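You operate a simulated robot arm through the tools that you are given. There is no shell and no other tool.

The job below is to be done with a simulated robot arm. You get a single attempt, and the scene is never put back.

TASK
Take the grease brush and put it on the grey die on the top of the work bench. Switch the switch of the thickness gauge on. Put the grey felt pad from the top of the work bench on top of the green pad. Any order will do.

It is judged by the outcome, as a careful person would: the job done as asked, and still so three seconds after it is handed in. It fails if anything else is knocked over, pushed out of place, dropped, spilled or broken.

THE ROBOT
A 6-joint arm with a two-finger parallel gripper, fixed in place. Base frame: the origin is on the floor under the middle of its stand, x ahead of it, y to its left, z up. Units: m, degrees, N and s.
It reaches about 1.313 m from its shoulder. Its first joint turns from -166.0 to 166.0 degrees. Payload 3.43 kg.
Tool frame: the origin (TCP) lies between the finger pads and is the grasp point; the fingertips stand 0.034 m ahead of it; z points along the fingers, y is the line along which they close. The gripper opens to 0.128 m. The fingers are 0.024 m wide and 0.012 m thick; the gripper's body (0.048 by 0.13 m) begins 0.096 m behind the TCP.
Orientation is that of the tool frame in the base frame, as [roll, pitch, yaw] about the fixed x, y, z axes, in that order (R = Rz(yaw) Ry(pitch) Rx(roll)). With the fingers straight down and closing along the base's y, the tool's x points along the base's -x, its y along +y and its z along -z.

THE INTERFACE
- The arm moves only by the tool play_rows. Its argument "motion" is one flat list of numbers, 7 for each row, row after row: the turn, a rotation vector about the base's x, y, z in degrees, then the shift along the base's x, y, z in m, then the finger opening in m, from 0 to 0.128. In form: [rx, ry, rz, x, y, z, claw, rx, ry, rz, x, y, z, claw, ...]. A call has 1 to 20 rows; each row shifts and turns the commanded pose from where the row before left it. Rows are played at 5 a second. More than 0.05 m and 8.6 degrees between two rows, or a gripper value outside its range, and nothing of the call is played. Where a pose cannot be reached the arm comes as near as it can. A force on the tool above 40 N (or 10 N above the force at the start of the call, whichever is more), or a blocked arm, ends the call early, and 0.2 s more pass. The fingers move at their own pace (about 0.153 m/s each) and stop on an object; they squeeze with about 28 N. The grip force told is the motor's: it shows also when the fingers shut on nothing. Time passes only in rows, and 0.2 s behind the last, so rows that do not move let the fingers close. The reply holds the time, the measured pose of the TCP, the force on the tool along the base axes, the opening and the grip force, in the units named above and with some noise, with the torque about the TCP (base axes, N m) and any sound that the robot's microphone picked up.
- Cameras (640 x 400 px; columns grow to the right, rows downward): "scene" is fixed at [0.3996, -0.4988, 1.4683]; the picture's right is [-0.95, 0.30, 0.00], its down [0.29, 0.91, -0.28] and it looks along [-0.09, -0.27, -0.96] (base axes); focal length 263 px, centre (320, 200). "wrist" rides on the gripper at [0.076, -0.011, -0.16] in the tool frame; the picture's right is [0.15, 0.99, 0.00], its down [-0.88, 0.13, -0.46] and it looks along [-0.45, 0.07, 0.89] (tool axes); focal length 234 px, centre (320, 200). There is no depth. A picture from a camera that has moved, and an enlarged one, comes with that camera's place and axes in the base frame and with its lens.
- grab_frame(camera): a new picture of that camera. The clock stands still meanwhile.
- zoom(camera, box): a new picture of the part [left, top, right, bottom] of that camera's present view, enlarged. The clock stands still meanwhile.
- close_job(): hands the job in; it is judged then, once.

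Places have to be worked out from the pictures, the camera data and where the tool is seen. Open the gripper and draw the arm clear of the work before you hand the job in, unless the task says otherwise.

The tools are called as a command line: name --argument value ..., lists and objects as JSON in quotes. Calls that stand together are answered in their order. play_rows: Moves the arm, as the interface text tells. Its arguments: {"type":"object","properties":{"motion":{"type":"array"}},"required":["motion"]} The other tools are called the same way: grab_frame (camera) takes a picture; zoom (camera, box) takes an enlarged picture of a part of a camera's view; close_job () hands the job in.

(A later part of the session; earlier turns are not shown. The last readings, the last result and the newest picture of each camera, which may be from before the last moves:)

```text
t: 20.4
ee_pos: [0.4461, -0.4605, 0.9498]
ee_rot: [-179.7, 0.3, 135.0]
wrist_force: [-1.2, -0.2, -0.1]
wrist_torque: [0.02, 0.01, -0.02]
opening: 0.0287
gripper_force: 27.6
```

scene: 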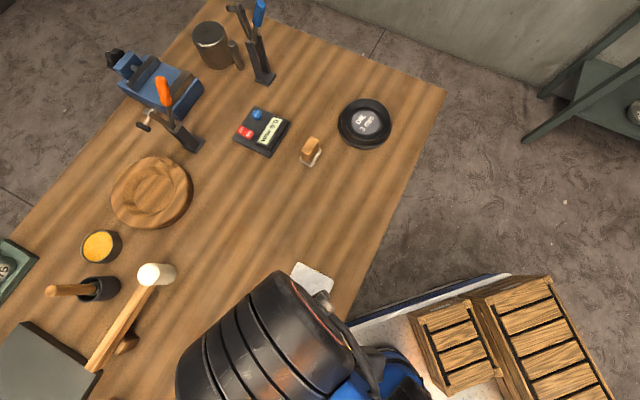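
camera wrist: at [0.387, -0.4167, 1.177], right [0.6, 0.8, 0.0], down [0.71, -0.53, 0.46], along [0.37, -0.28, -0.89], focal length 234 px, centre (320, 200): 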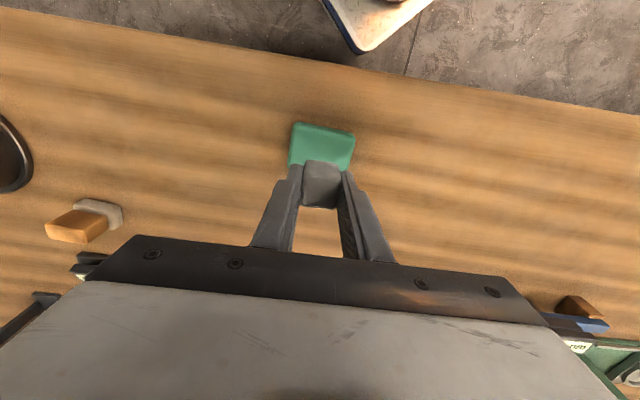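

play_rows --motion '[0, 0, 0, 0, 0, -0.002, 0.01, 0, 0, 0, 0, 0, -0.002, 0.01]'

zoom --camera "wrist" --box '[250, 100, 390, 220]'

```text
t: 21.1
ee_pos: [0.4464, -0.4603, 0.948]
ee_rot: [-179.7, 0.5, 135.0]
wrist_force: [1.4, -2.3, 31.0]
wrist_torque: [-0.02, -0.05, 0.01]
opening: 0.0294
gripper_force: 27.8
```

```text
3.33 times, centred on (320, 160) of wrist
camera zoom: at [0.3842, -0.4152, 1.1052], right [0.6, 0.8, -0.01], down [0.71, -0.53, 0.46], along [0.37, -0.28, -0.89], focal length 781 px, centre (320, 333)
```

zoom: 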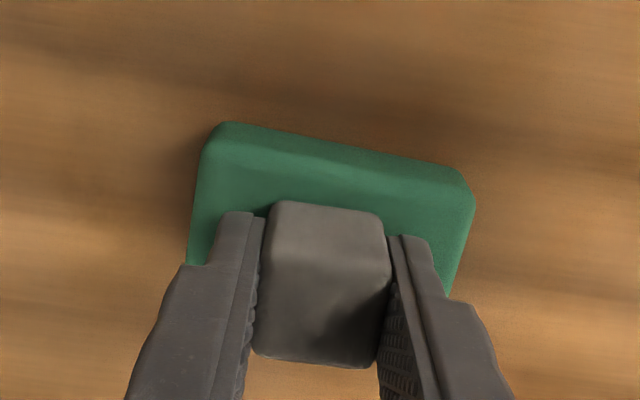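

The felt rests on the green pad (31 N). I'll relieve the load, open slowly, then lift away.

play_rows --motion '[0, 0, 0, 0, 0, 0.002, 0.01, 0, 0, 0, 0, 0, 0, 0.035, 0, 0, 0, 0, 0, 0, 0.05, 0, 0, 0, 0, 0, 0, 0.07, 0, 0, 0, 0, 0, 0.01, 0.07, 0, 0, 0, 0, 0, 0.03, 0.07, 0, 0, 0, 0, 0, 0.03, 0.07]'

grab_frame --camera "wrist"

zoom --camera "wrist" --box '[250, 100, 390, 220]'

```text
t: 22.6
ee_pos: [0.4462, -0.4616, 1.0185]
ee_rot: [-179.8, 0.2, 135.0]
wrist_force: [0.2, -0.1, -0.3]
wrist_torque: [0.02, -0.02, 0.04]
opening: 0.0701
gripper_force: 0.0
```

```text
taken
camera wrist: at [0.3852, -0.4158, 1.1761], right [0.6, 0.8, 0.0], down [0.71, -0.53, 0.46], along [0.37, -0.28, -0.89], focal length 234 px, centre (320, 200)
```

wrist: 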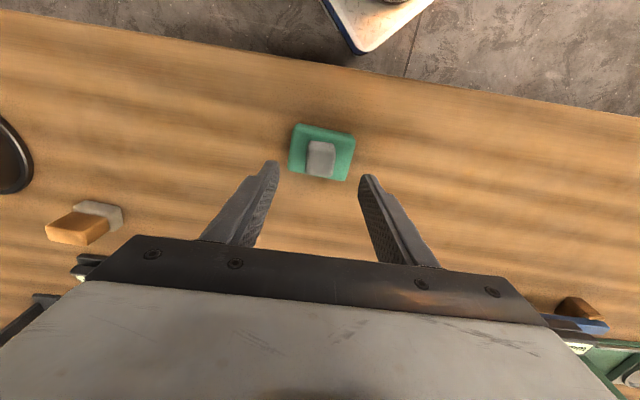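

```text
3.33 times, centred on (320, 160) of wrist
camera zoom: at [0.3852, -0.4158, 1.1761], right [0.6, 0.8, 0.0], down [0.71, -0.53, 0.46], along [0.37, -0.28, -0.89], focal length 781 px, centre (320, 333)
```

zoom: 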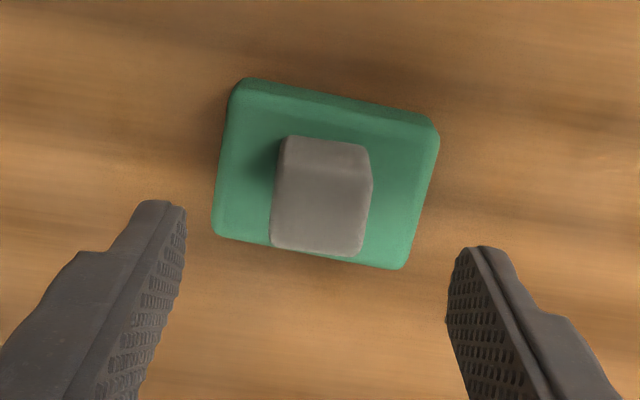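

The felt pad sits squarely on the green pad. I'll check the tan block on its light base more closely, and look at the area around the brush.

zoom --camera "wrist" --box '[30, 180, 140, 260]'

zoom --camera "wrist" --box '[520, 270, 640, 400]'

zoom --camera "scene" --box '[285, 125, 335, 175]'

zoom --camera "scene" --box '[60, 260, 160, 340]'

```text
5.00 times, centred on (85, 220) of wrist
camera zoom: at [0.3852, -0.4158, 1.1761], right [0.6, 0.8, 0.0], down [0.71, -0.53, 0.46], along [0.37, -0.28, -0.89], focal length 1171 px, centre (1495, 100)
```

zoom: 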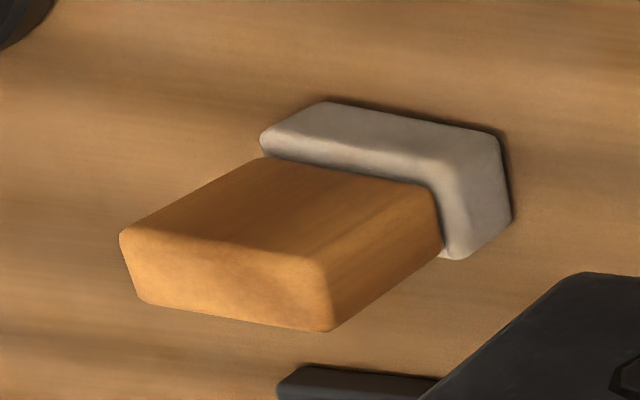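

```text
3.08 times, centred on (580, 335) of wrist
camera zoom: at [0.3852, -0.4158, 1.1761], right [0.6, 0.8, 0.0], down [0.71, -0.53, 0.46], along [0.37, -0.28, -0.89], focal length 720 px, centre (-480, -215)
```

zoom: 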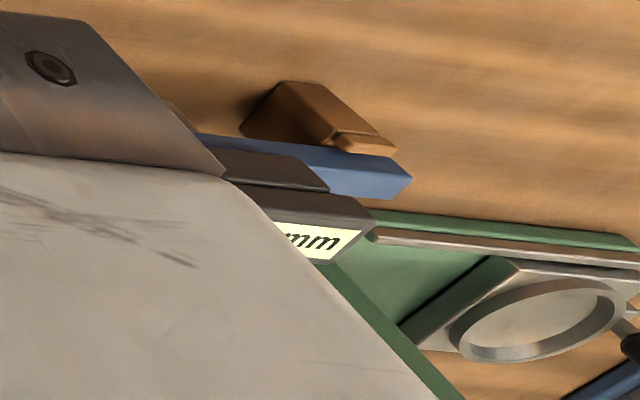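

```text
8.00 times, centred on (310, 150) of scene
camera zoom: at [0.3996, -0.4988, 1.4683], right [-0.95, 0.3, 0.0], down [0.29, 0.91, -0.28], along [-0.09, -0.27, -0.96], focal length 2107 px, centre (400, 600)
```

zoom: 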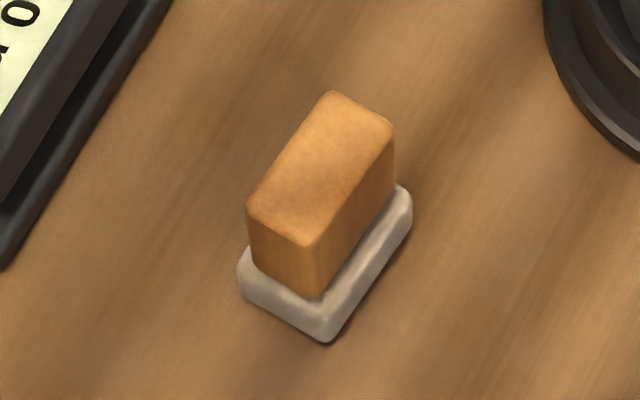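

```text
5.00 times, centred on (110, 300) of scene
camera zoom: at [0.3996, -0.4988, 1.4683], right [-0.95, 0.3, 0.0], down [0.29, 0.91, -0.28], along [-0.09, -0.27, -0.96], focal length 1317 px, centre (1370, -300)
```

zoom: 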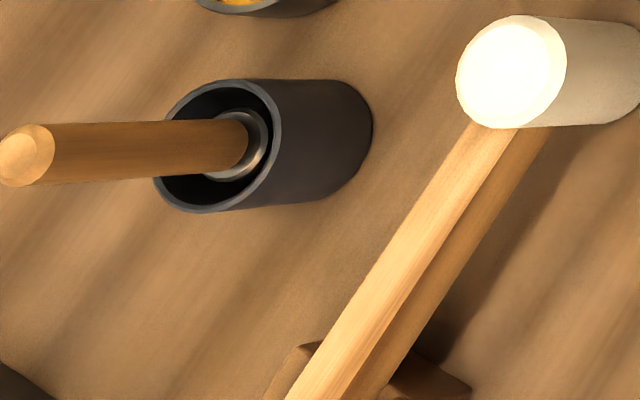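

So far so good: gauge on, felt pad on the green pad. Before going to the brush I want an overview of the left end of the bench, because the grey plate and mallet there have uncertain heights. I'll move to a free spot near (0.57, -0.42), turn toward +x and tilt the camera outward.

play_rows --motion '[0, 0, 7.5, 0.02, 0.005, 0.015, 0.07, 0, 0, 7.5, 0.02, 0.005, 0.015, 0.07, 0, 0, 7.5, 0.02, 0.005, 0.015, 0.07, 0, 0, 7.5, 0.02, 0.005, 0.01, 0.07, 0, 0, 7.5, 0.02, 0.01, 0.0, 0.07, 0, 0, 7.5, 0.02, 0.01, 0.0, 0.07, 0, -7, 0, 0, 0, 0, 0.07, 0, -7, 0, 0, 0, 0, 0.07, 0, -7, 0, 0, 0, 0, 0.07, 0, 0, 0, 0, 0, 0, 0.07]'

grab_frame --camera "wrist"

grab_frame --camera "scene"

```text
t: 24.9
ee_pos: [0.5663, -0.4215, 1.0726]
ee_rot: [-179.7, 21.3, -179.9]
wrist_force: [-0.7, 0.0, 0.2]
wrist_torque: [-0.03, -0.01, 0.0]
opening: 0.0701
gripper_force: 0.0
```

```text
taken
camera wrist: at [0.4379, -0.4333, 1.1923], right [-0.14, 0.99, -0.06], down [0.65, 0.13, 0.74], along [0.74, 0.06, -0.67], focal length 234 px, centre (320, 200)
```

wrist: 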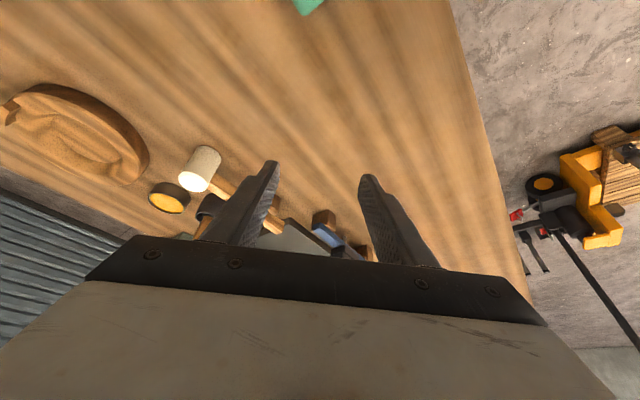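

```text
taken
```

scene: 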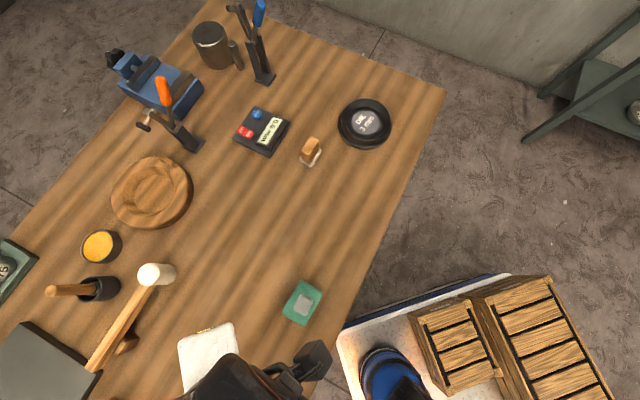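

I'll zoom into the left end of the bench as seen between the fingers.

zoom --camera "wrist" --box '[240, 170, 400, 270]'

zoom --camera "wrist" --box '[130, 130, 260, 250]'

zoom --camera "scene" --box '[0, 230, 200, 400]'

zoom --camera "scene" --box '[270, 270, 340, 340]'

```text
4.00 times, centred on (320, 220) of wrist
camera zoom: at [0.4379, -0.4333, 1.1923], right [-0.14, 0.99, -0.06], down [0.65, 0.13, 0.74], along [0.74, 0.06, -0.67], focal length 937 px, centre (320, 120)
```

zoom: 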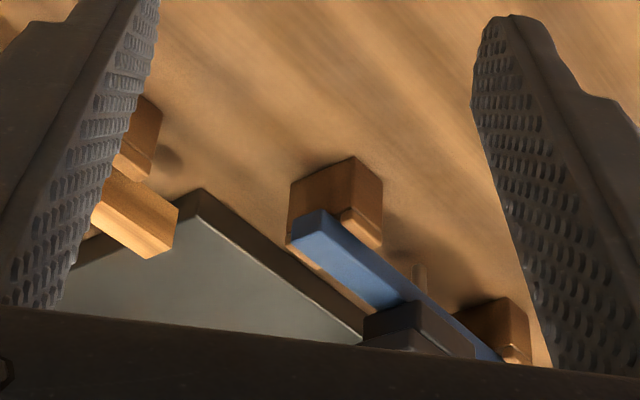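

```text
3.33 times, centred on (195, 190) of wrist
camera zoom: at [0.4379, -0.4333, 1.1923], right [-0.14, 0.99, -0.06], down [0.65, 0.13, 0.74], along [0.74, 0.06, -0.67], focal length 781 px, centre (737, 233)
```

zoom: 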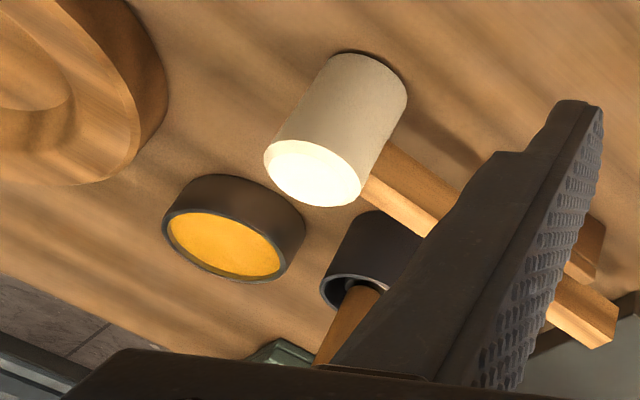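

```text
2.35 times, centred on (100, 315) of scene
camera zoom: at [0.3996, -0.4988, 1.4683], right [-0.95, 0.3, 0.0], down [0.29, 0.91, -0.28], along [-0.09, -0.27, -0.96], focal length 620 px, centre (838, -71)
```

zoom: 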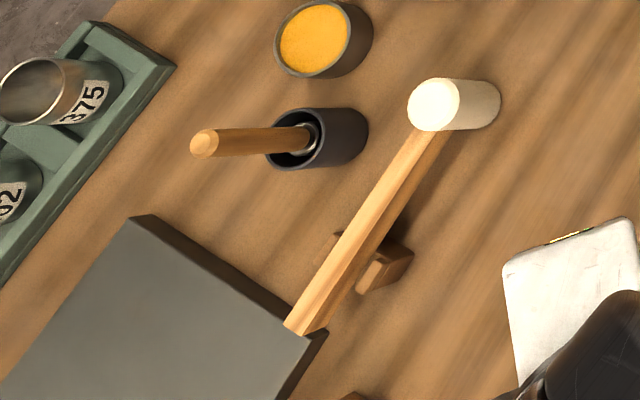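

```text
5.71 times, centred on (305, 305) of scene
camera zoom: at [0.3996, -0.4988, 1.4683], right [-0.95, 0.3, 0.0], down [0.29, 0.91, -0.28], along [-0.09, -0.27, -0.96], focal length 1505 px, centre (406, -400)
```

zoom: 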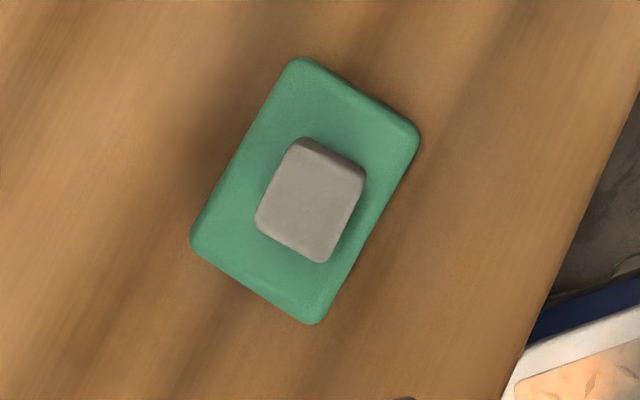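

The felt pad sits centred on the green pad. The grey plate's top is only at about z 0.90, so nothing near the brush rises above about 0.94 except the brush itself (top near 1.00, axis near (0.834, -0.619)). I'll turn back to face the brush and tilt the tool toward horizontal while staying at z 1.05.

play_rows --motion '[0, 0, -7.5, 0.014, -0.008, 0, 0.07, 0, 0, -7.5, 0.014, -0.008, 0, 0.07, 0, 0, -7.5, 0.014, -0.008, 0, 0.07, 0, 0, -7.5, 0.014, -0.008, 0, 0.07, 0, 0, -7.5, 0.014, -0.008, 0, 0.07, 0, 0, -7.5, 0.014, -0.008, 0, 0.07, -5.2, -5.2, 0, 0.014, -0.008, -0.004, 0.07, -5.2, -5.2, 0, 0.014, -0.008, -0.004, 0.07, -5.2, -5.2, 0, 0.014, -0.008, -0.004, 0.07, -5.2, -5.2, 0, 0.012, -0.008, -0.004, 0.07, -5.2, -5.2, 0, 0.0, 0.0, -0.004, 0.07, -5.2, -5.2, 0, 0.0, 0.0, 0, 0.07, 0, 0, 0, 0, 0, 0, 0.07]'

grab_frame --camera "wrist"

grab_frame --camera "scene"

```text
t: 27.6
ee_pos: [0.7043, -0.5013, 1.0528]
ee_rot: [-179.7, 65.5, 135.0]
wrist_force: [0.0, -1.1, -0.7]
wrist_torque: [-0.02, -0.02, -0.01]
opening: 0.0699
gripper_force: 0.0
```

```text
taken
camera wrist: at [0.572, -0.3848, 1.0489], right [0.66, 0.74, -0.14], down [0.06, 0.13, 0.99], along [0.75, -0.66, 0.04], focal length 234 px, centre (320, 200)
```

wrist: 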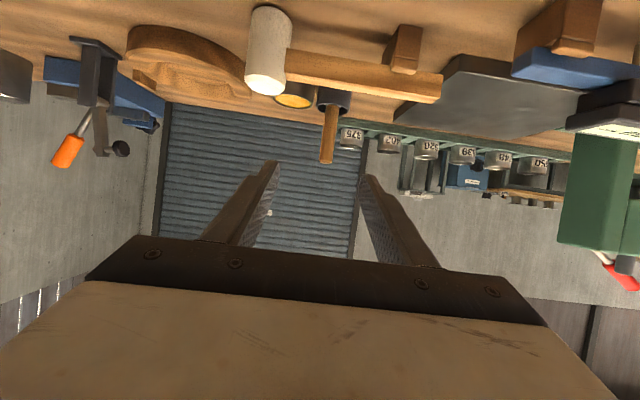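

```text
taken
```

scene: 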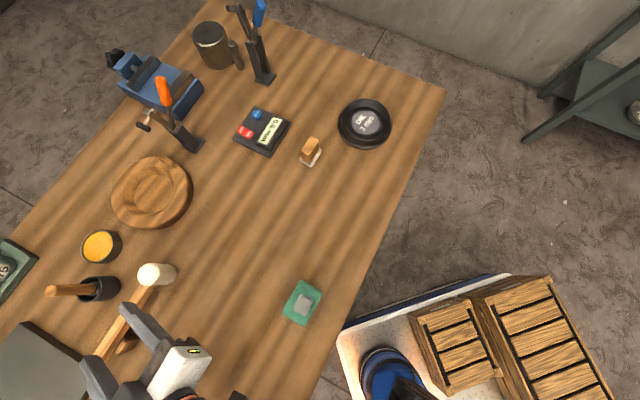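

This gives a level, upside-down view of the brush standing in its cup straight ahead. I'll zoom in to measure it.

zoom --camera "wrist" --box '[280, 80, 380, 180]'

zoom --camera "scene" --box '[40, 260, 220, 400]'

zoom --camera "wrist" --box '[440, 0, 640, 300]'

```text
4.00 times, centred on (330, 130) of wrist
camera zoom: at [0.572, -0.3848, 1.0489], right [0.66, 0.74, -0.14], down [0.06, 0.13, 0.99], along [0.75, -0.66, 0.04], focal length 937 px, centre (280, 480)
```

zoom: 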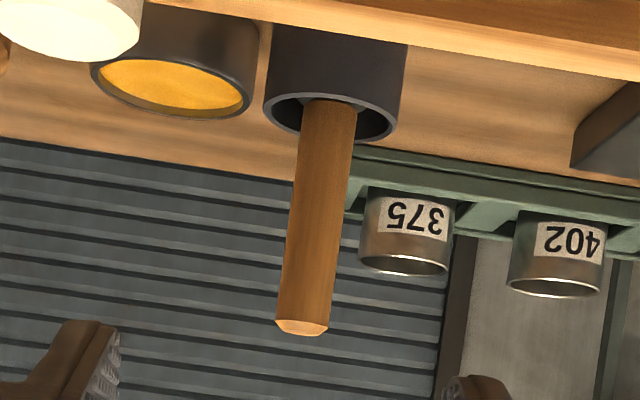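

```text
2.86 times, centred on (130, 330) of scene
camera zoom: at [0.3996, -0.4988, 1.4683], right [-0.95, 0.3, 0.0], down [0.29, 0.91, -0.28], along [-0.09, -0.27, -0.96], focal length 752 px, centre (863, -171)
```

zoom: 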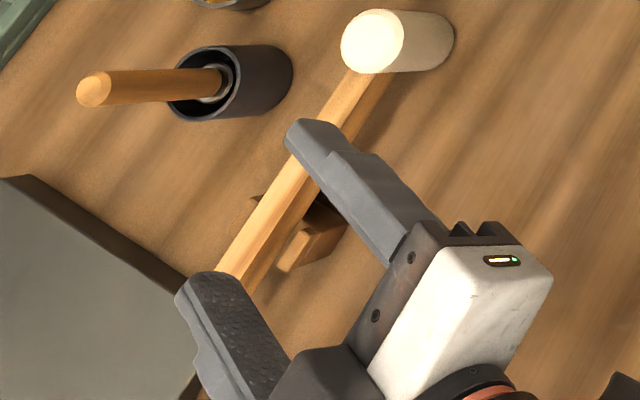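

```text
1.33 times, centred on (540, 150) of wrist
camera zoom: at [0.572, -0.3848, 1.0489], right [0.66, 0.74, -0.14], down [0.06, 0.13, 0.99], along [0.75, -0.66, 0.04], focal length 312 px, centre (27, 267)
```

zoom: 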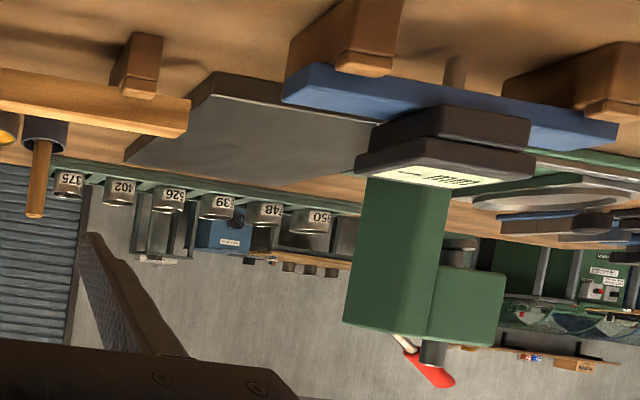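

From both cameras the brush axis is at about (0.832, -0.614), its top at z 1.007, the cup rim at 0.927 and the handle about 19 mm thick. I'll line up at a pre-grasp point 11 cm back along the finger direction.

play_rows --motion '[0, 0, 0, 0.0217, -0.0138, -0.0141, 0.07, 0, 0, 0, 0.0217, -0.0138, -0.0141, 0.07, 0, 0, 0, 0, 0, 0, 0.07]'

zoom --camera "wrist" --box '[240, 60, 400, 220]'

zoom --camera "scene" --box '[40, 260, 220, 400]'

```text
t: 28.4
ee_pos: [0.7467, -0.5287, 1.0252]
ee_rot: [-179.7, 65.5, 135.1]
wrist_force: [-0.4, 0.4, -0.1]
wrist_torque: [0.01, 0.01, 0.01]
opening: 0.0699
gripper_force: 0.0
```

```text
2.50 times, centred on (320, 140) of wrist
camera zoom: at [0.6153, -0.4127, 1.0217], right [0.66, 0.74, -0.14], down [0.06, 0.13, 0.99], along [0.75, -0.66, 0.04], focal length 585 px, centre (320, 350)
```

zoom: 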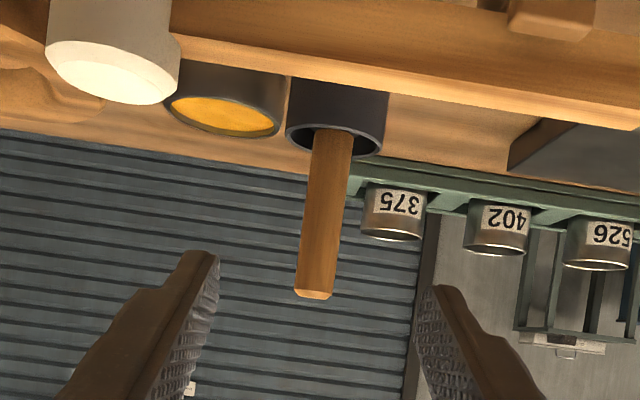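

```text
2.86 times, centred on (130, 330) of scene
camera zoom: at [0.3996, -0.4988, 1.4683], right [-0.95, 0.3, 0.0], down [0.29, 0.91, -0.28], along [-0.09, -0.27, -0.96], focal length 752 px, centre (863, -171)
```

zoom: 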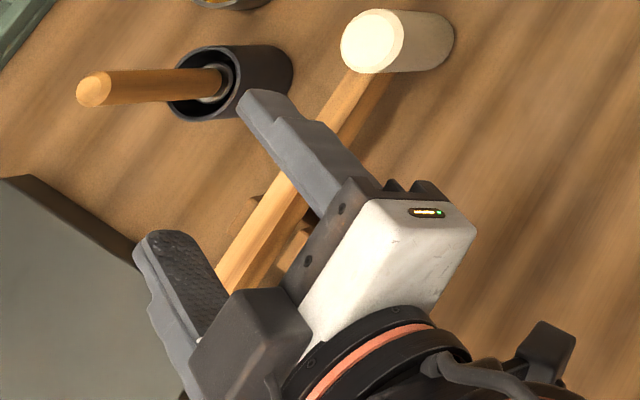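

The handle lines up with the finger plane to within about a millimetre. I'll advance along the finger direction to straddle it.

play_rows --motion '[0, 0, 0, 0.0176, -0.0178, -0.0114, 0.07, 0, 0, 0, 0.0176, -0.0178, -0.0114, 0.07, 0, 0, 0, 0.0176, -0.0178, -0.0114, 0.07, 0, 0, 0, 0.014, -0.0142, -0.0091, 0.07, 0, 0, 0, 0, 0, 0, 0.07]'

zoom --camera "wrist" --box '[240, 60, 400, 220]'

zoom --camera "scene" --box '[40, 230, 220, 370]'

```text
t: 29.6
ee_pos: [0.8142, -0.5965, 0.9828]
ee_rot: [-179.6, 65.4, 135.0]
wrist_force: [0.3, -0.8, -0.5]
wrist_torque: [0.03, 0.02, 0.02]
opening: 0.0702
gripper_force: 0.1
```

```text
2.50 times, centred on (320, 140) of wrist
camera zoom: at [0.682, -0.4798, 0.9781], right [0.66, 0.74, -0.14], down [0.06, 0.13, 0.99], along [0.75, -0.66, 0.04], focal length 585 px, centre (320, 350)
```

zoom: 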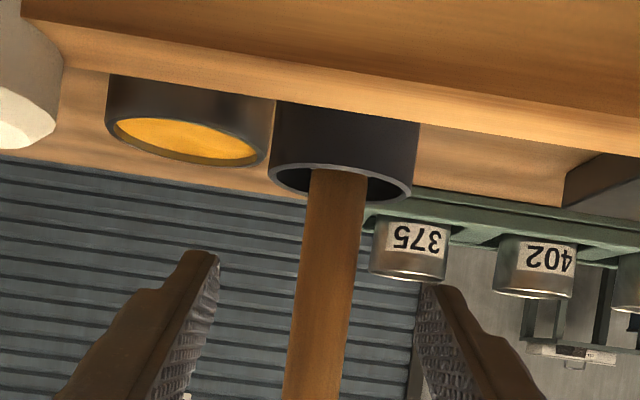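

```text
2.86 times, centred on (130, 300) of scene
camera zoom: at [0.3996, -0.4988, 1.4683], right [-0.95, 0.3, 0.0], down [0.29, 0.91, -0.28], along [-0.09, -0.27, -0.96], focal length 752 px, centre (863, -86)
```

zoom: 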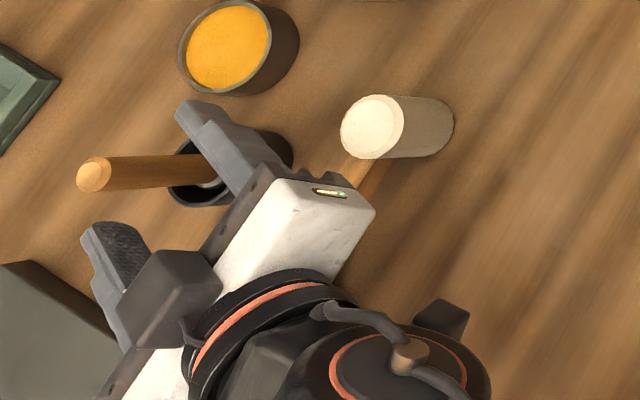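

The handle is centred between the finger pads near the tips. I'll go 3 mm deeper and close.

play_rows --motion '[0, 0, 0, 0.0019, -0.0019, -0.0012, 0.07, 0, 0, 0, 0, 0, 0, 0.04, 0, 0, 0, 0, 0, 0, 0.025, 0, 0, 0, 0, 0, 0, 0.01, 0, 0, 0, 0, 0, 0, 0.005, 0, 0, 0, 0, 0, 0, 0.005]'

zoom --camera "wrist" --box '[240, 60, 400, 220]'

zoom --camera "scene" --box '[40, 230, 220, 370]'

```text
t: 31.1
ee_pos: [0.816, -0.5982, 0.9811]
ee_rot: [-179.8, 65.3, 135.0]
wrist_force: [0.3, 0.1, 0.3]
wrist_torque: [0.03, -0.01, 0.01]
opening: 0.0182
gripper_force: 28.1
```

```text
2.50 times, centred on (320, 140) of wrist
camera zoom: at [0.6839, -0.4816, 0.9772], right [0.66, 0.74, -0.14], down [0.06, 0.13, 0.99], along [0.75, -0.66, 0.04], focal length 585 px, centre (320, 350)
```

zoom: 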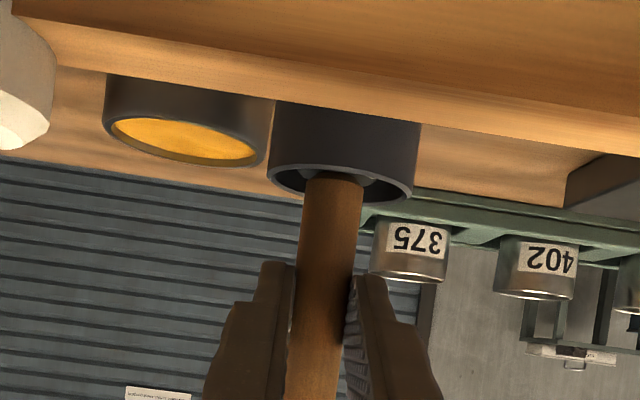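

```text
2.86 times, centred on (130, 300) of scene
camera zoom: at [0.3996, -0.4988, 1.4683], right [-0.95, 0.3, 0.0], down [0.29, 0.91, -0.28], along [-0.09, -0.27, -0.96], focal length 752 px, centre (863, -86)
```

zoom: 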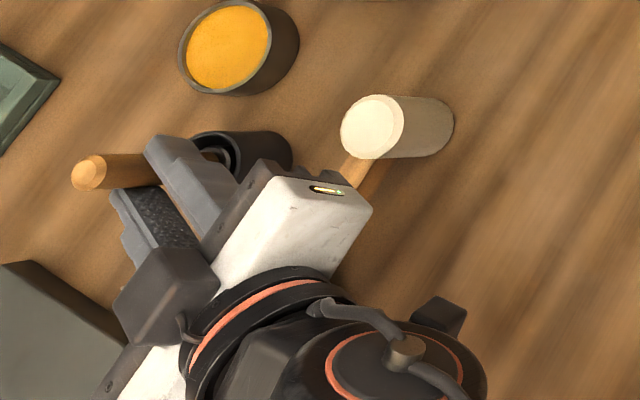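

The handle is gripped at 18 mm. I'll lift straight up slowly, watching that the cup stays put.

play_rows --motion '[0, 0, 0, 0, 0, 0.01, 0.005, 0, 0, 0, 0, 0, 0.015, 0.005, 0, 0, 0, 0, 0, 0.02, 0.005, 0, 0, 0, 0, 0, 0.02, 0.005]'

grab_frame --camera "wrist"

zoom --camera "scene" --box '[0, 230, 220, 400]'

```text
t: 32.0
ee_pos: [0.8156, -0.5998, 1.0446]
ee_rot: [-179.7, 65.5, 135.0]
wrist_force: [0.2, 0.4, 0.2]
wrist_torque: [-0.01, 0.03, -0.02]
opening: 0.0182
gripper_force: 27.6
```

```text
taken
camera wrist: at [0.684, -0.4824, 1.0416], right [0.66, 0.74, -0.14], down [0.06, 0.13, 0.99], along [0.75, -0.66, 0.04], focal length 234 px, centre (320, 200)
```

wrist: 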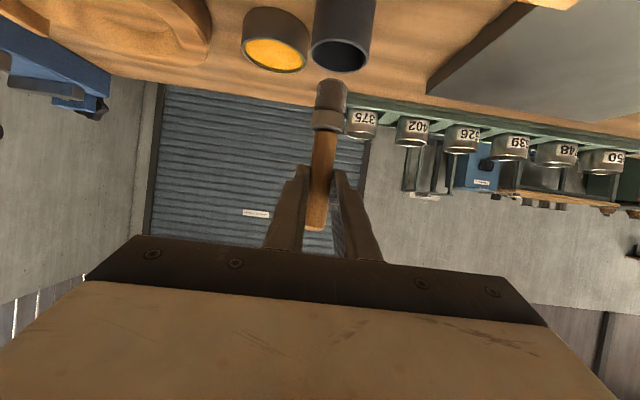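

```text
2.35 times, centred on (110, 315) of scene
camera zoom: at [0.3996, -0.4988, 1.4683], right [-0.95, 0.3, 0.0], down [0.29, 0.91, -0.28], along [-0.09, -0.27, -0.96], focal length 620 px, centre (814, -71)
```

zoom: 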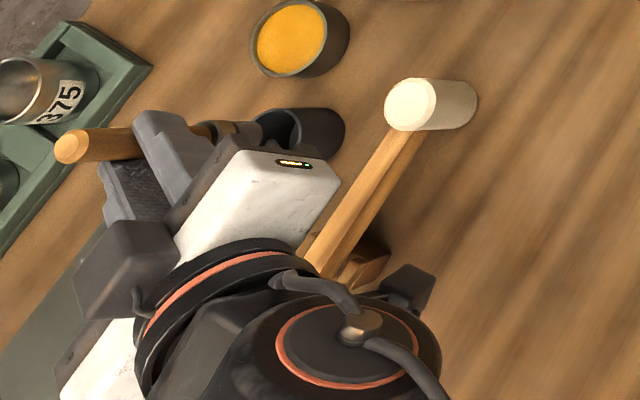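

The brush is out and the cup stayed in place. I'll zoom to measure the brush in the grip.

zoom --camera "wrist" --box '[260, 60, 400, 260]'

```text
2.00 times, centred on (330, 160) of wrist
camera zoom: at [0.684, -0.4824, 1.0416], right [0.66, 0.74, -0.14], down [0.06, 0.13, 0.99], along [0.75, -0.66, 0.04], focal length 468 px, centre (300, 280)
```

zoom: 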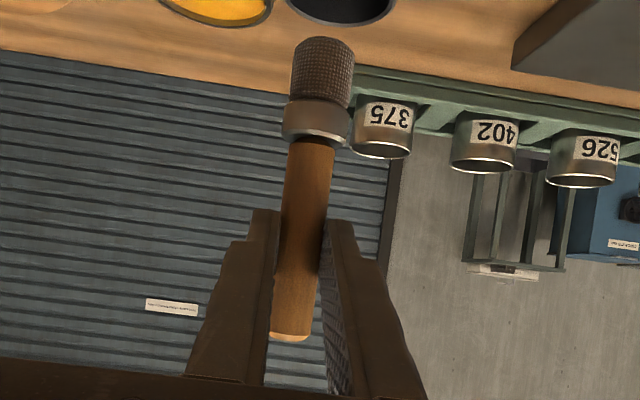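

The brush is about 12 cm long: handle 2 cm thick, ferrule about 2.8 cm. The grip is roughly 3.5 cm below the handle's top. I'll rise a bit and carry it toward the middle of the bench while pitching the tool back to vertical.

play_rows --motion '[0, 0, 0, 0, 0, 0.03, 0.005, 5.145, 5.145, 0, -0.02, -0.004, 0, 0.005, 5.145, 5.145, 0, -0.034, -0.006, 0, 0.005, 5.145, 5.145, 0, -0.035, -0.006, -0.002, 0.005, 5.145, 5.145, 0, -0.035, -0.006, -0.002, 0.005, 5.145, 5.145, 0, -0.035, -0.006, -0.002, 0.005, 5.145, 5.145, 0, -0.035, -0.006, -0.002, 0.005, 5.145, 5.145, 0, -0.035, -0.006, -0.002, 0.005, 5.145, 5.145, 0, -0.035, -0.006, -0.002, 0.005, 5.145, 5.145, 0, -0.03, -0.005, -0.002, 0.005, 0, 0, 0, 0, 0, 0, 0.005]'

grab_frame --camera "wrist"

grab_frame --camera "scene"

```text
t: 34.5
ee_pos: [0.5218, -0.6509, 1.0602]
ee_rot: [-179.8, -0.1, 135.0]
wrist_force: [-0.7, -0.2, -0.9]
wrist_torque: [-0.02, -0.04, -0.02]
opening: 0.0184
gripper_force: 28.5
```

```text
taken
camera wrist: at [0.4613, -0.605, 1.219], right [0.6, 0.8, 0.0], down [0.72, -0.53, 0.45], along [0.36, -0.27, -0.89], focal length 234 px, centre (320, 200)
```

wrist: 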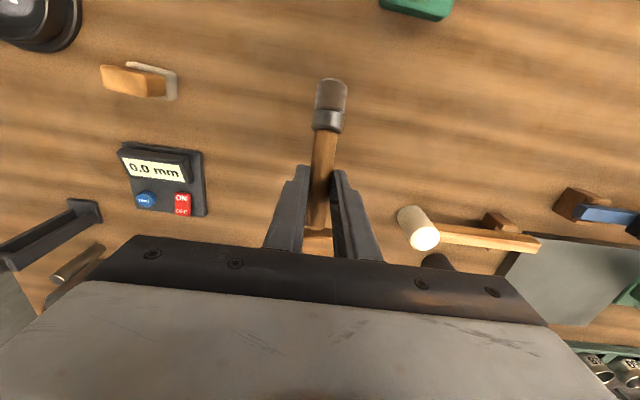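

```text
taken
```

scene: 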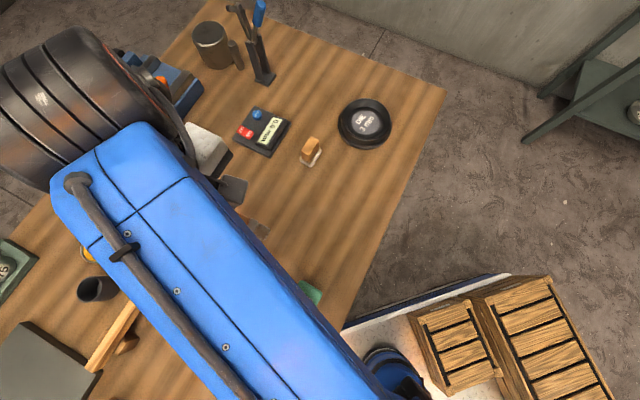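

The grip is holding and nothing was disturbed. The die is clear in the scene view, so I'll zoom on it to get its exact shape.

zoom --camera "scene" --box '[330, 90, 400, 155]'

zoom --camera "wrist" --box '[0, 0, 120, 80]'

```text
6.15 times, centred on (365, 122) of scene
camera zoom: at [0.3996, -0.4988, 1.4683], right [-0.95, 0.3, 0.0], down [0.29, 0.91, -0.28], along [-0.09, -0.27, -0.96], focal length 1621 px, centre (43, 677)
```

zoom: 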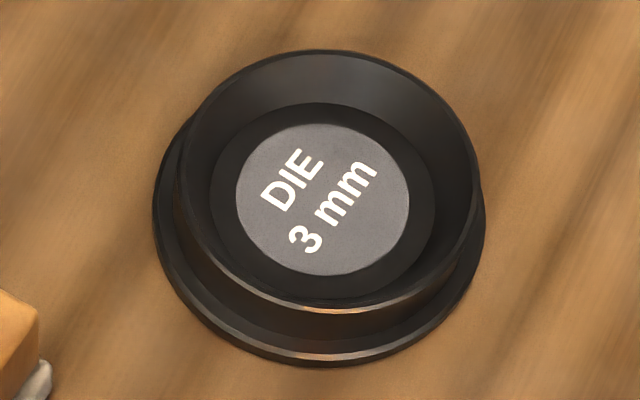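

```text
5.00 times, centred on (60, 40) of wrist
camera zoom: at [0.4613, -0.605, 1.219], right [0.6, 0.8, 0.0], down [0.72, -0.53, 0.45], along [0.36, -0.27, -0.89], focal length 1171 px, centre (1620, 1000)
```

zoom: 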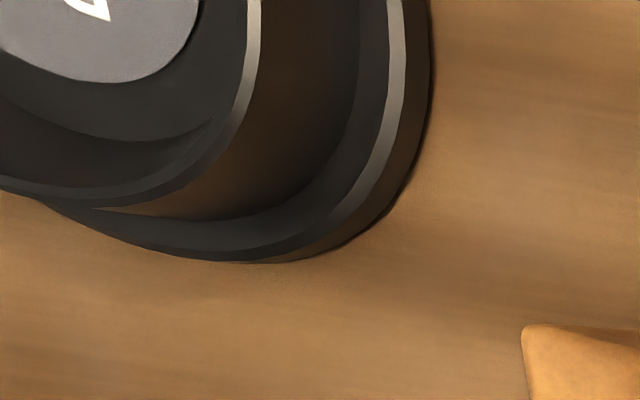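

The die's rim is about 11.5 cm across at z ≈ 0.912 with a dish about 13 mm deep, centred near (0.181, -0.8135). I'll lay the brush across it with its head in the dish and the handle over the rim. For that I'll turn the tool +90° so the handle end points along the bench, and move to a hover over the die.

play_rows --motion '[0, 0, 7.5, -0.0256, -0.0108, -0.0025, 0.005, 0, 0, 7.5, -0.0256, -0.0108, -0.0025, 0.005, 0, 0, 7.5, -0.0256, -0.0108, -0.0025, 0.005, 0, 0, 7.5, -0.0256, -0.0108, -0.0025, 0.005, 0, 0, 7.5, -0.0256, -0.0108, -0.0025, 0.005, 0, 0, 7.5, -0.0256, -0.0108, -0.0025, 0.005, 0, 0, 7.5, -0.0256, -0.0108, -0.0025, 0.005, 0, 0, 7.5, -0.0256, -0.0108, -0.0025, 0.005, 0, 0, 7.5, -0.0256, -0.0108, -0.0025, 0.005, 0, 0, 7.5, -0.0256, -0.0108, -0.0025, 0.005, 0, 0, 7.5, -0.0256, -0.0108, -0.0025, 0.005, 0, 0, 7.5, -0.0256, -0.0108, -0.0025, 0.005, 0, 0, 0, 0, 0, 0, 0.005]'

grab_frame --camera "wrist"

grab_frame --camera "scene"

```text
t: 37.2
ee_pos: [0.2139, -0.7796, 1.0311]
ee_rot: [-179.8, 0.1, -134.9]
wrist_force: [-0.5, 0.4, -1.0]
wrist_torque: [0.02, -0.01, 0.01]
opening: 0.0185
gripper_force: 28.0
```

```text
taken
camera wrist: at [0.1688, -0.842, 1.1895], right [-0.8, 0.59, 0.0], down [0.53, 0.72, 0.46], along [0.27, 0.36, -0.89], focal length 234 px, centre (320, 200)
```

wrist: 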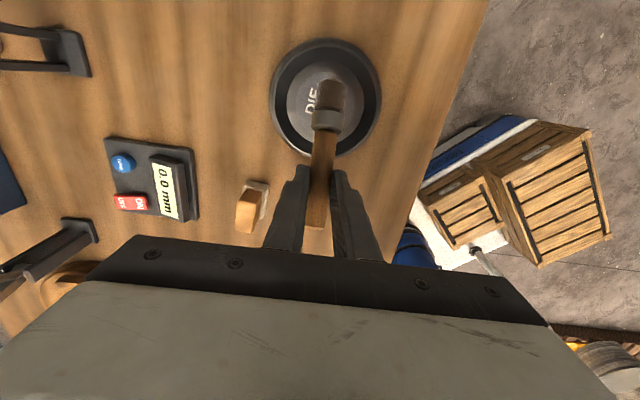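

```text
taken
```

scene: 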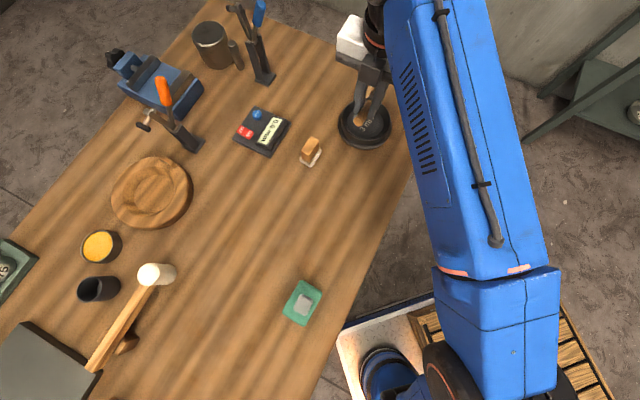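

The brush is over the die. I'll zoom in on both views to check the alignment.

zoom --camera "wrist" --box '[250, 30, 400, 190]'

zoom --camera "scene" --box '[310, 10, 420, 160]'

```text
2.50 times, centred on (325, 110) of wrist
camera zoom: at [0.1688, -0.842, 1.1895], right [-0.8, 0.59, 0.0], down [0.53, 0.72, 0.46], along [0.27, 0.36, -0.89], focal length 585 px, centre (308, 425)
```

zoom: 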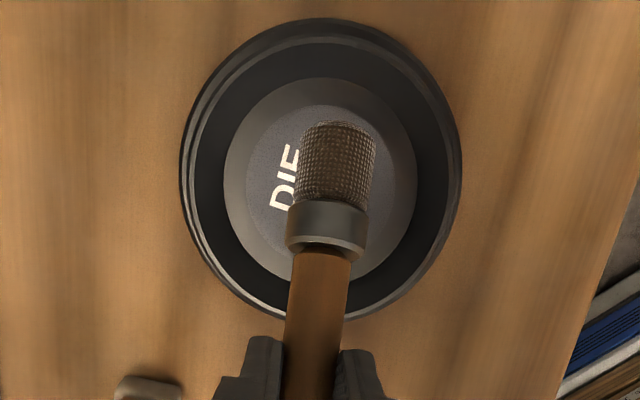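

```text
2.67 times, centred on (365, 85) of scene
camera zoom: at [0.3996, -0.4988, 1.4683], right [-0.95, 0.3, 0.0], down [0.29, 0.91, -0.28], along [-0.09, -0.27, -0.96], focal length 702 px, centre (200, 507)
```

zoom: 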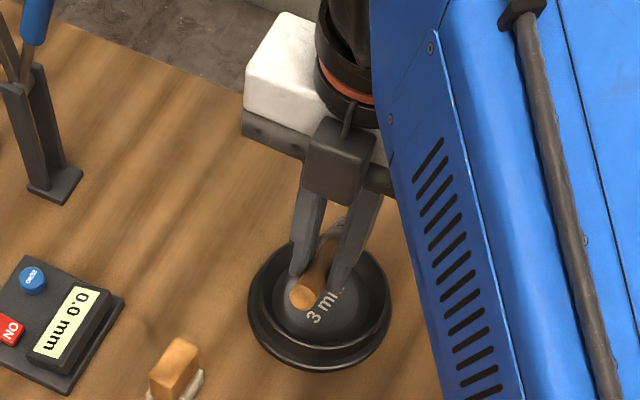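

The wrist camera looks nearly straight down on the die, so its centre is really at (0.176, -0.8235), which puts the rim at z ≈ 0.899 and the dish floor at ≈ 0.886. I'll pitch the brush to about 13° from level with the head low, and move to a point 4 cm above placement.

play_rows --motion '[-4.07, 4.06, 0, -0.003, -0.0053, -0.018, 0.005, -4.07, 4.06, 0, -0.003, -0.0051, -0.018, 0.005, 0, 0, 0, 0, 0, -0.012, 0.005, 0, 0, 0, 0, 0, 0, 0.005]'

zoom --camera "wrist" --box '[250, 30, 400, 190]'

zoom --camera "scene" --box '[310, 60, 420, 160]'

```text
t: 38.2
ee_pos: [0.2085, -0.7899, 0.9825]
ee_rot: [-179.8, -11.5, -135.0]
wrist_force: [0.6, -0.3, 0.3]
wrist_torque: [0.04, -0.02, 0.0]
opening: 0.0184
gripper_force: 27.6
```

```text
2.50 times, centred on (325, 110) of wrist
camera zoom: at [0.1871, -0.8282, 1.1533], right [-0.8, 0.6, 0.03], down [0.58, 0.77, 0.27], along [0.14, 0.23, -0.96], focal length 585 px, centre (308, 425)
```

zoom: 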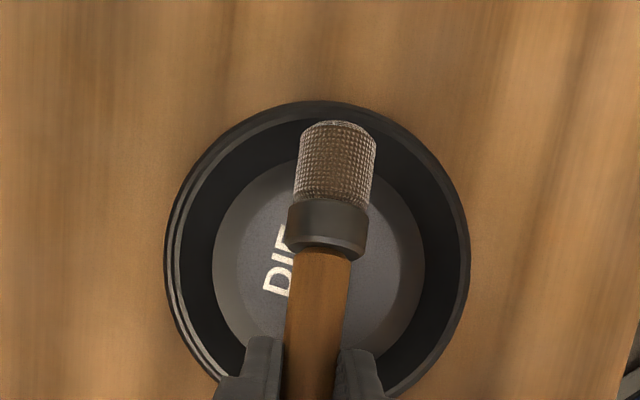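

```text
4.00 times, centred on (365, 110) of scene
camera zoom: at [0.3996, -0.4988, 1.4683], right [-0.95, 0.3, 0.0], down [0.29, 0.91, -0.28], along [-0.09, -0.27, -0.96], focal length 1053 px, centre (140, 560)
```

zoom: 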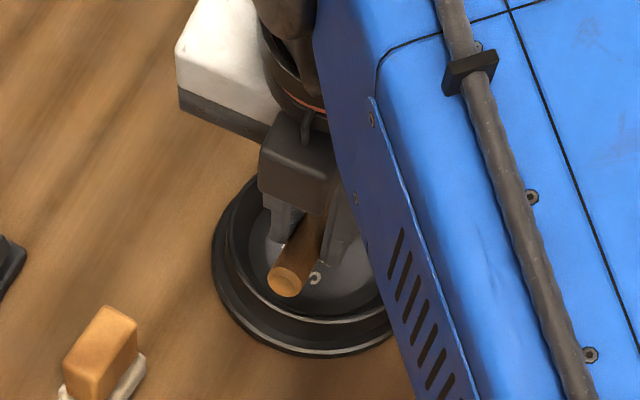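

The head is over the dish and the handle over the rim, with the die centre confirmed at (0.176, -0.824). I'll lower to just above contact.

play_rows --motion '[0, 0, 0, 0, 0, -0.015, 0.005, 0, 0, 0, 0, 0, -0.015, 0.005, 0, 0, 0, 0, 0, -0.006, 0.005, 0, 0, 0, 0, 0, 0, 0.005]'

zoom --camera "wrist" --box '[240, 60, 400, 240]'

zoom --camera "scene" --box '[330, 80, 410, 160]'

```text
t: 39.2
ee_pos: [0.2085, -0.7901, 0.9483]
ee_rot: [-179.6, -11.3, -135.0]
wrist_force: [0.3, 1.2, 7.2]
wrist_torque: [-0.42, 0.47, -0.09]
opening: 0.0184
gripper_force: 28.4
```

```text
2.22 times, centred on (320, 150) of wrist
camera zoom: at [0.1871, -0.8281, 1.1176], right [-0.8, 0.6, 0.02], down [0.58, 0.77, 0.27], along [0.14, 0.23, -0.96], focal length 520 px, centre (320, 311)
```

zoom: 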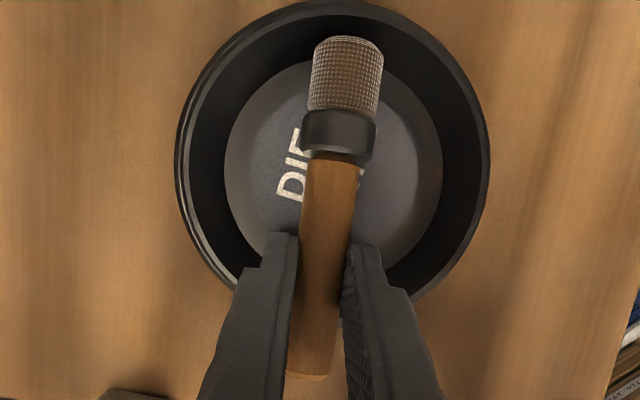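

```text
5.00 times, centred on (370, 120) of scene
camera zoom: at [0.3996, -0.4988, 1.4683], right [-0.95, 0.3, 0.0], down [0.29, 0.91, -0.28], along [-0.09, -0.27, -0.96], focal length 1317 px, centre (70, 600)
```

zoom: 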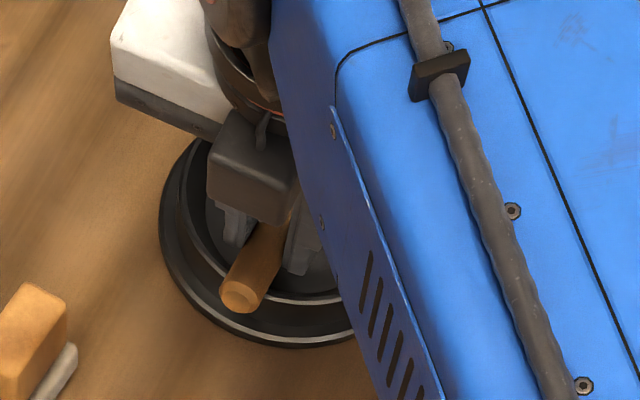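

The bristle end has just touched the dish (7 N, with the torque pointing to that end). I'll ease up, shift 6 mm toward the handle side, flatten the brush about 3°, and lower again gently so the handle ends closer to the rim.

play_rows --motion '[0, 0, 0, 0, 0, 0.005, 0.005, -2.26, 2.26, 0, 0.0042, 0.0042, 0, 0.005, 0, 0, 0, 0, 0, -0.004, 0.005, 0, 0, 0, 0, 0, 0, 0.005]'

```text
t: 40.2
ee_pos: [0.2127, -0.7852, 0.9478]
ee_rot: [-179.9, -14.7, -135.0]
wrist_force: [-0.7, 0.5, 0.2]
wrist_torque: [0.02, -0.02, -0.02]
opening: 0.0184
gripper_force: 27.8
```

No contact now at z 0.948. I'll lower in 2 mm steps.

play_rows --motion '[0, 0, 0, 0, 0, -0.002, 0.005, 0, 0, 0, 0, 0, -0.002, 0.005]'

```text
t: 40.9
ee_pos: [0.2131, -0.7861, 0.9461]
ee_rot: [-179.6, -14.9, -135.0]
wrist_force: [0.5, -3.0, 16.9]
wrist_torque: [0.05, -0.23, -0.05]
opening: 0.0182
gripper_force: 28.2
```

Contact at 17 N, this time on the handle side. I'll look before going further.

grab_frame --camera "wrist"

zoom --camera "wrist" --box '[240, 60, 400, 260]'

zoom --camera "scene" --box '[330, 80, 410, 160]'

```text
taken
camera wrist: at [0.198, -0.8168, 1.1183], right [-0.8, 0.6, 0.03], down [0.59, 0.78, 0.21], along [0.1, 0.19, -0.98], focal length 234 px, centre (320, 200)
```

wrist: 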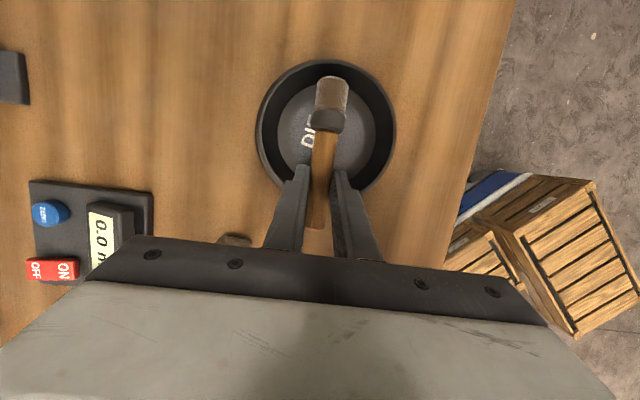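

```text
2.00 times, centred on (320, 160) of wrist
camera zoom: at [0.198, -0.8168, 1.1183], right [-0.8, 0.6, 0.03], down [0.59, 0.78, 0.21], along [0.1, 0.19, -0.98], focal length 468 px, centre (320, 280)
```

zoom: 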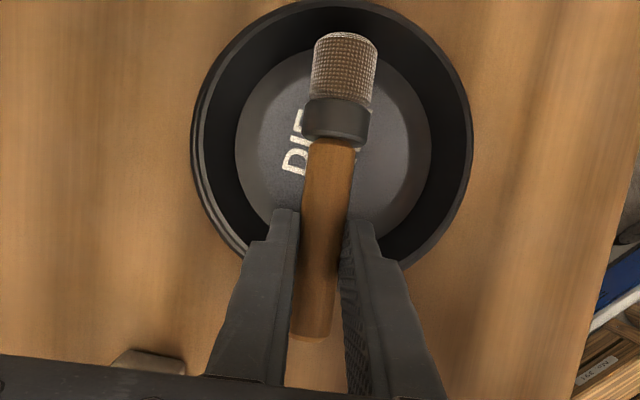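

```text
5.00 times, centred on (370, 120) of scene
camera zoom: at [0.3996, -0.4988, 1.4683], right [-0.95, 0.3, 0.0], down [0.29, 0.91, -0.28], along [-0.09, -0.27, -0.96], focal length 1317 px, centre (70, 600)
```

zoom: 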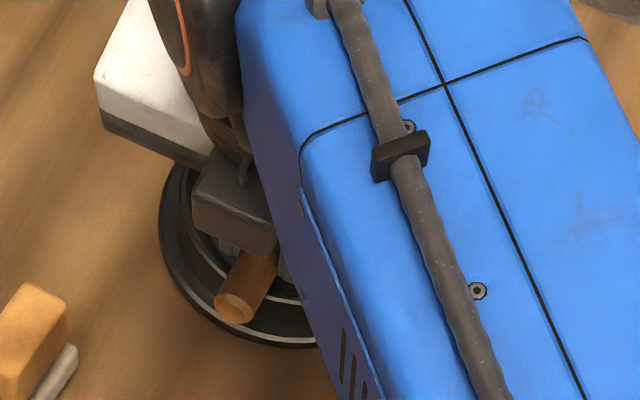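

The head is in the dish and the handle is at the rim, with the fingertips near rim height. Releasing here means only a few millimetres of drop. I'll ease up 1.5 mm and open slowly.

play_rows --motion '[0, 0, 0, 0, 0, 0.0015, 0.005, 0, 0, 0, 0, 0, 0, 0.012, 0, 0, 0, 0, 0, 0, 0.019, 0, 0, 0, 0, 0, 0, 0.022]'

zoom --camera "wrist" --box '[240, 60, 400, 260]'

```text
t: 41.9
ee_pos: [0.2136, -0.7857, 0.9447]
ee_rot: [-179.8, -14.7, -135.0]
wrist_force: [0.0, 0.5, 0.1]
wrist_torque: [0.02, -0.02, -0.01]
opening: 0.0219
gripper_force: 0.0
```

```text
2.00 times, centred on (320, 160) of wrist
camera zoom: at [0.1978, -0.8176, 1.1177], right [-0.8, 0.6, 0.03], down [0.59, 0.78, 0.22], along [0.1, 0.19, -0.98], focal length 468 px, centre (320, 280)
```

zoom: 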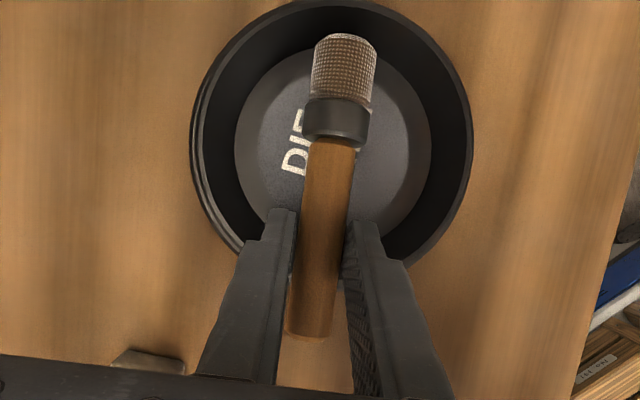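

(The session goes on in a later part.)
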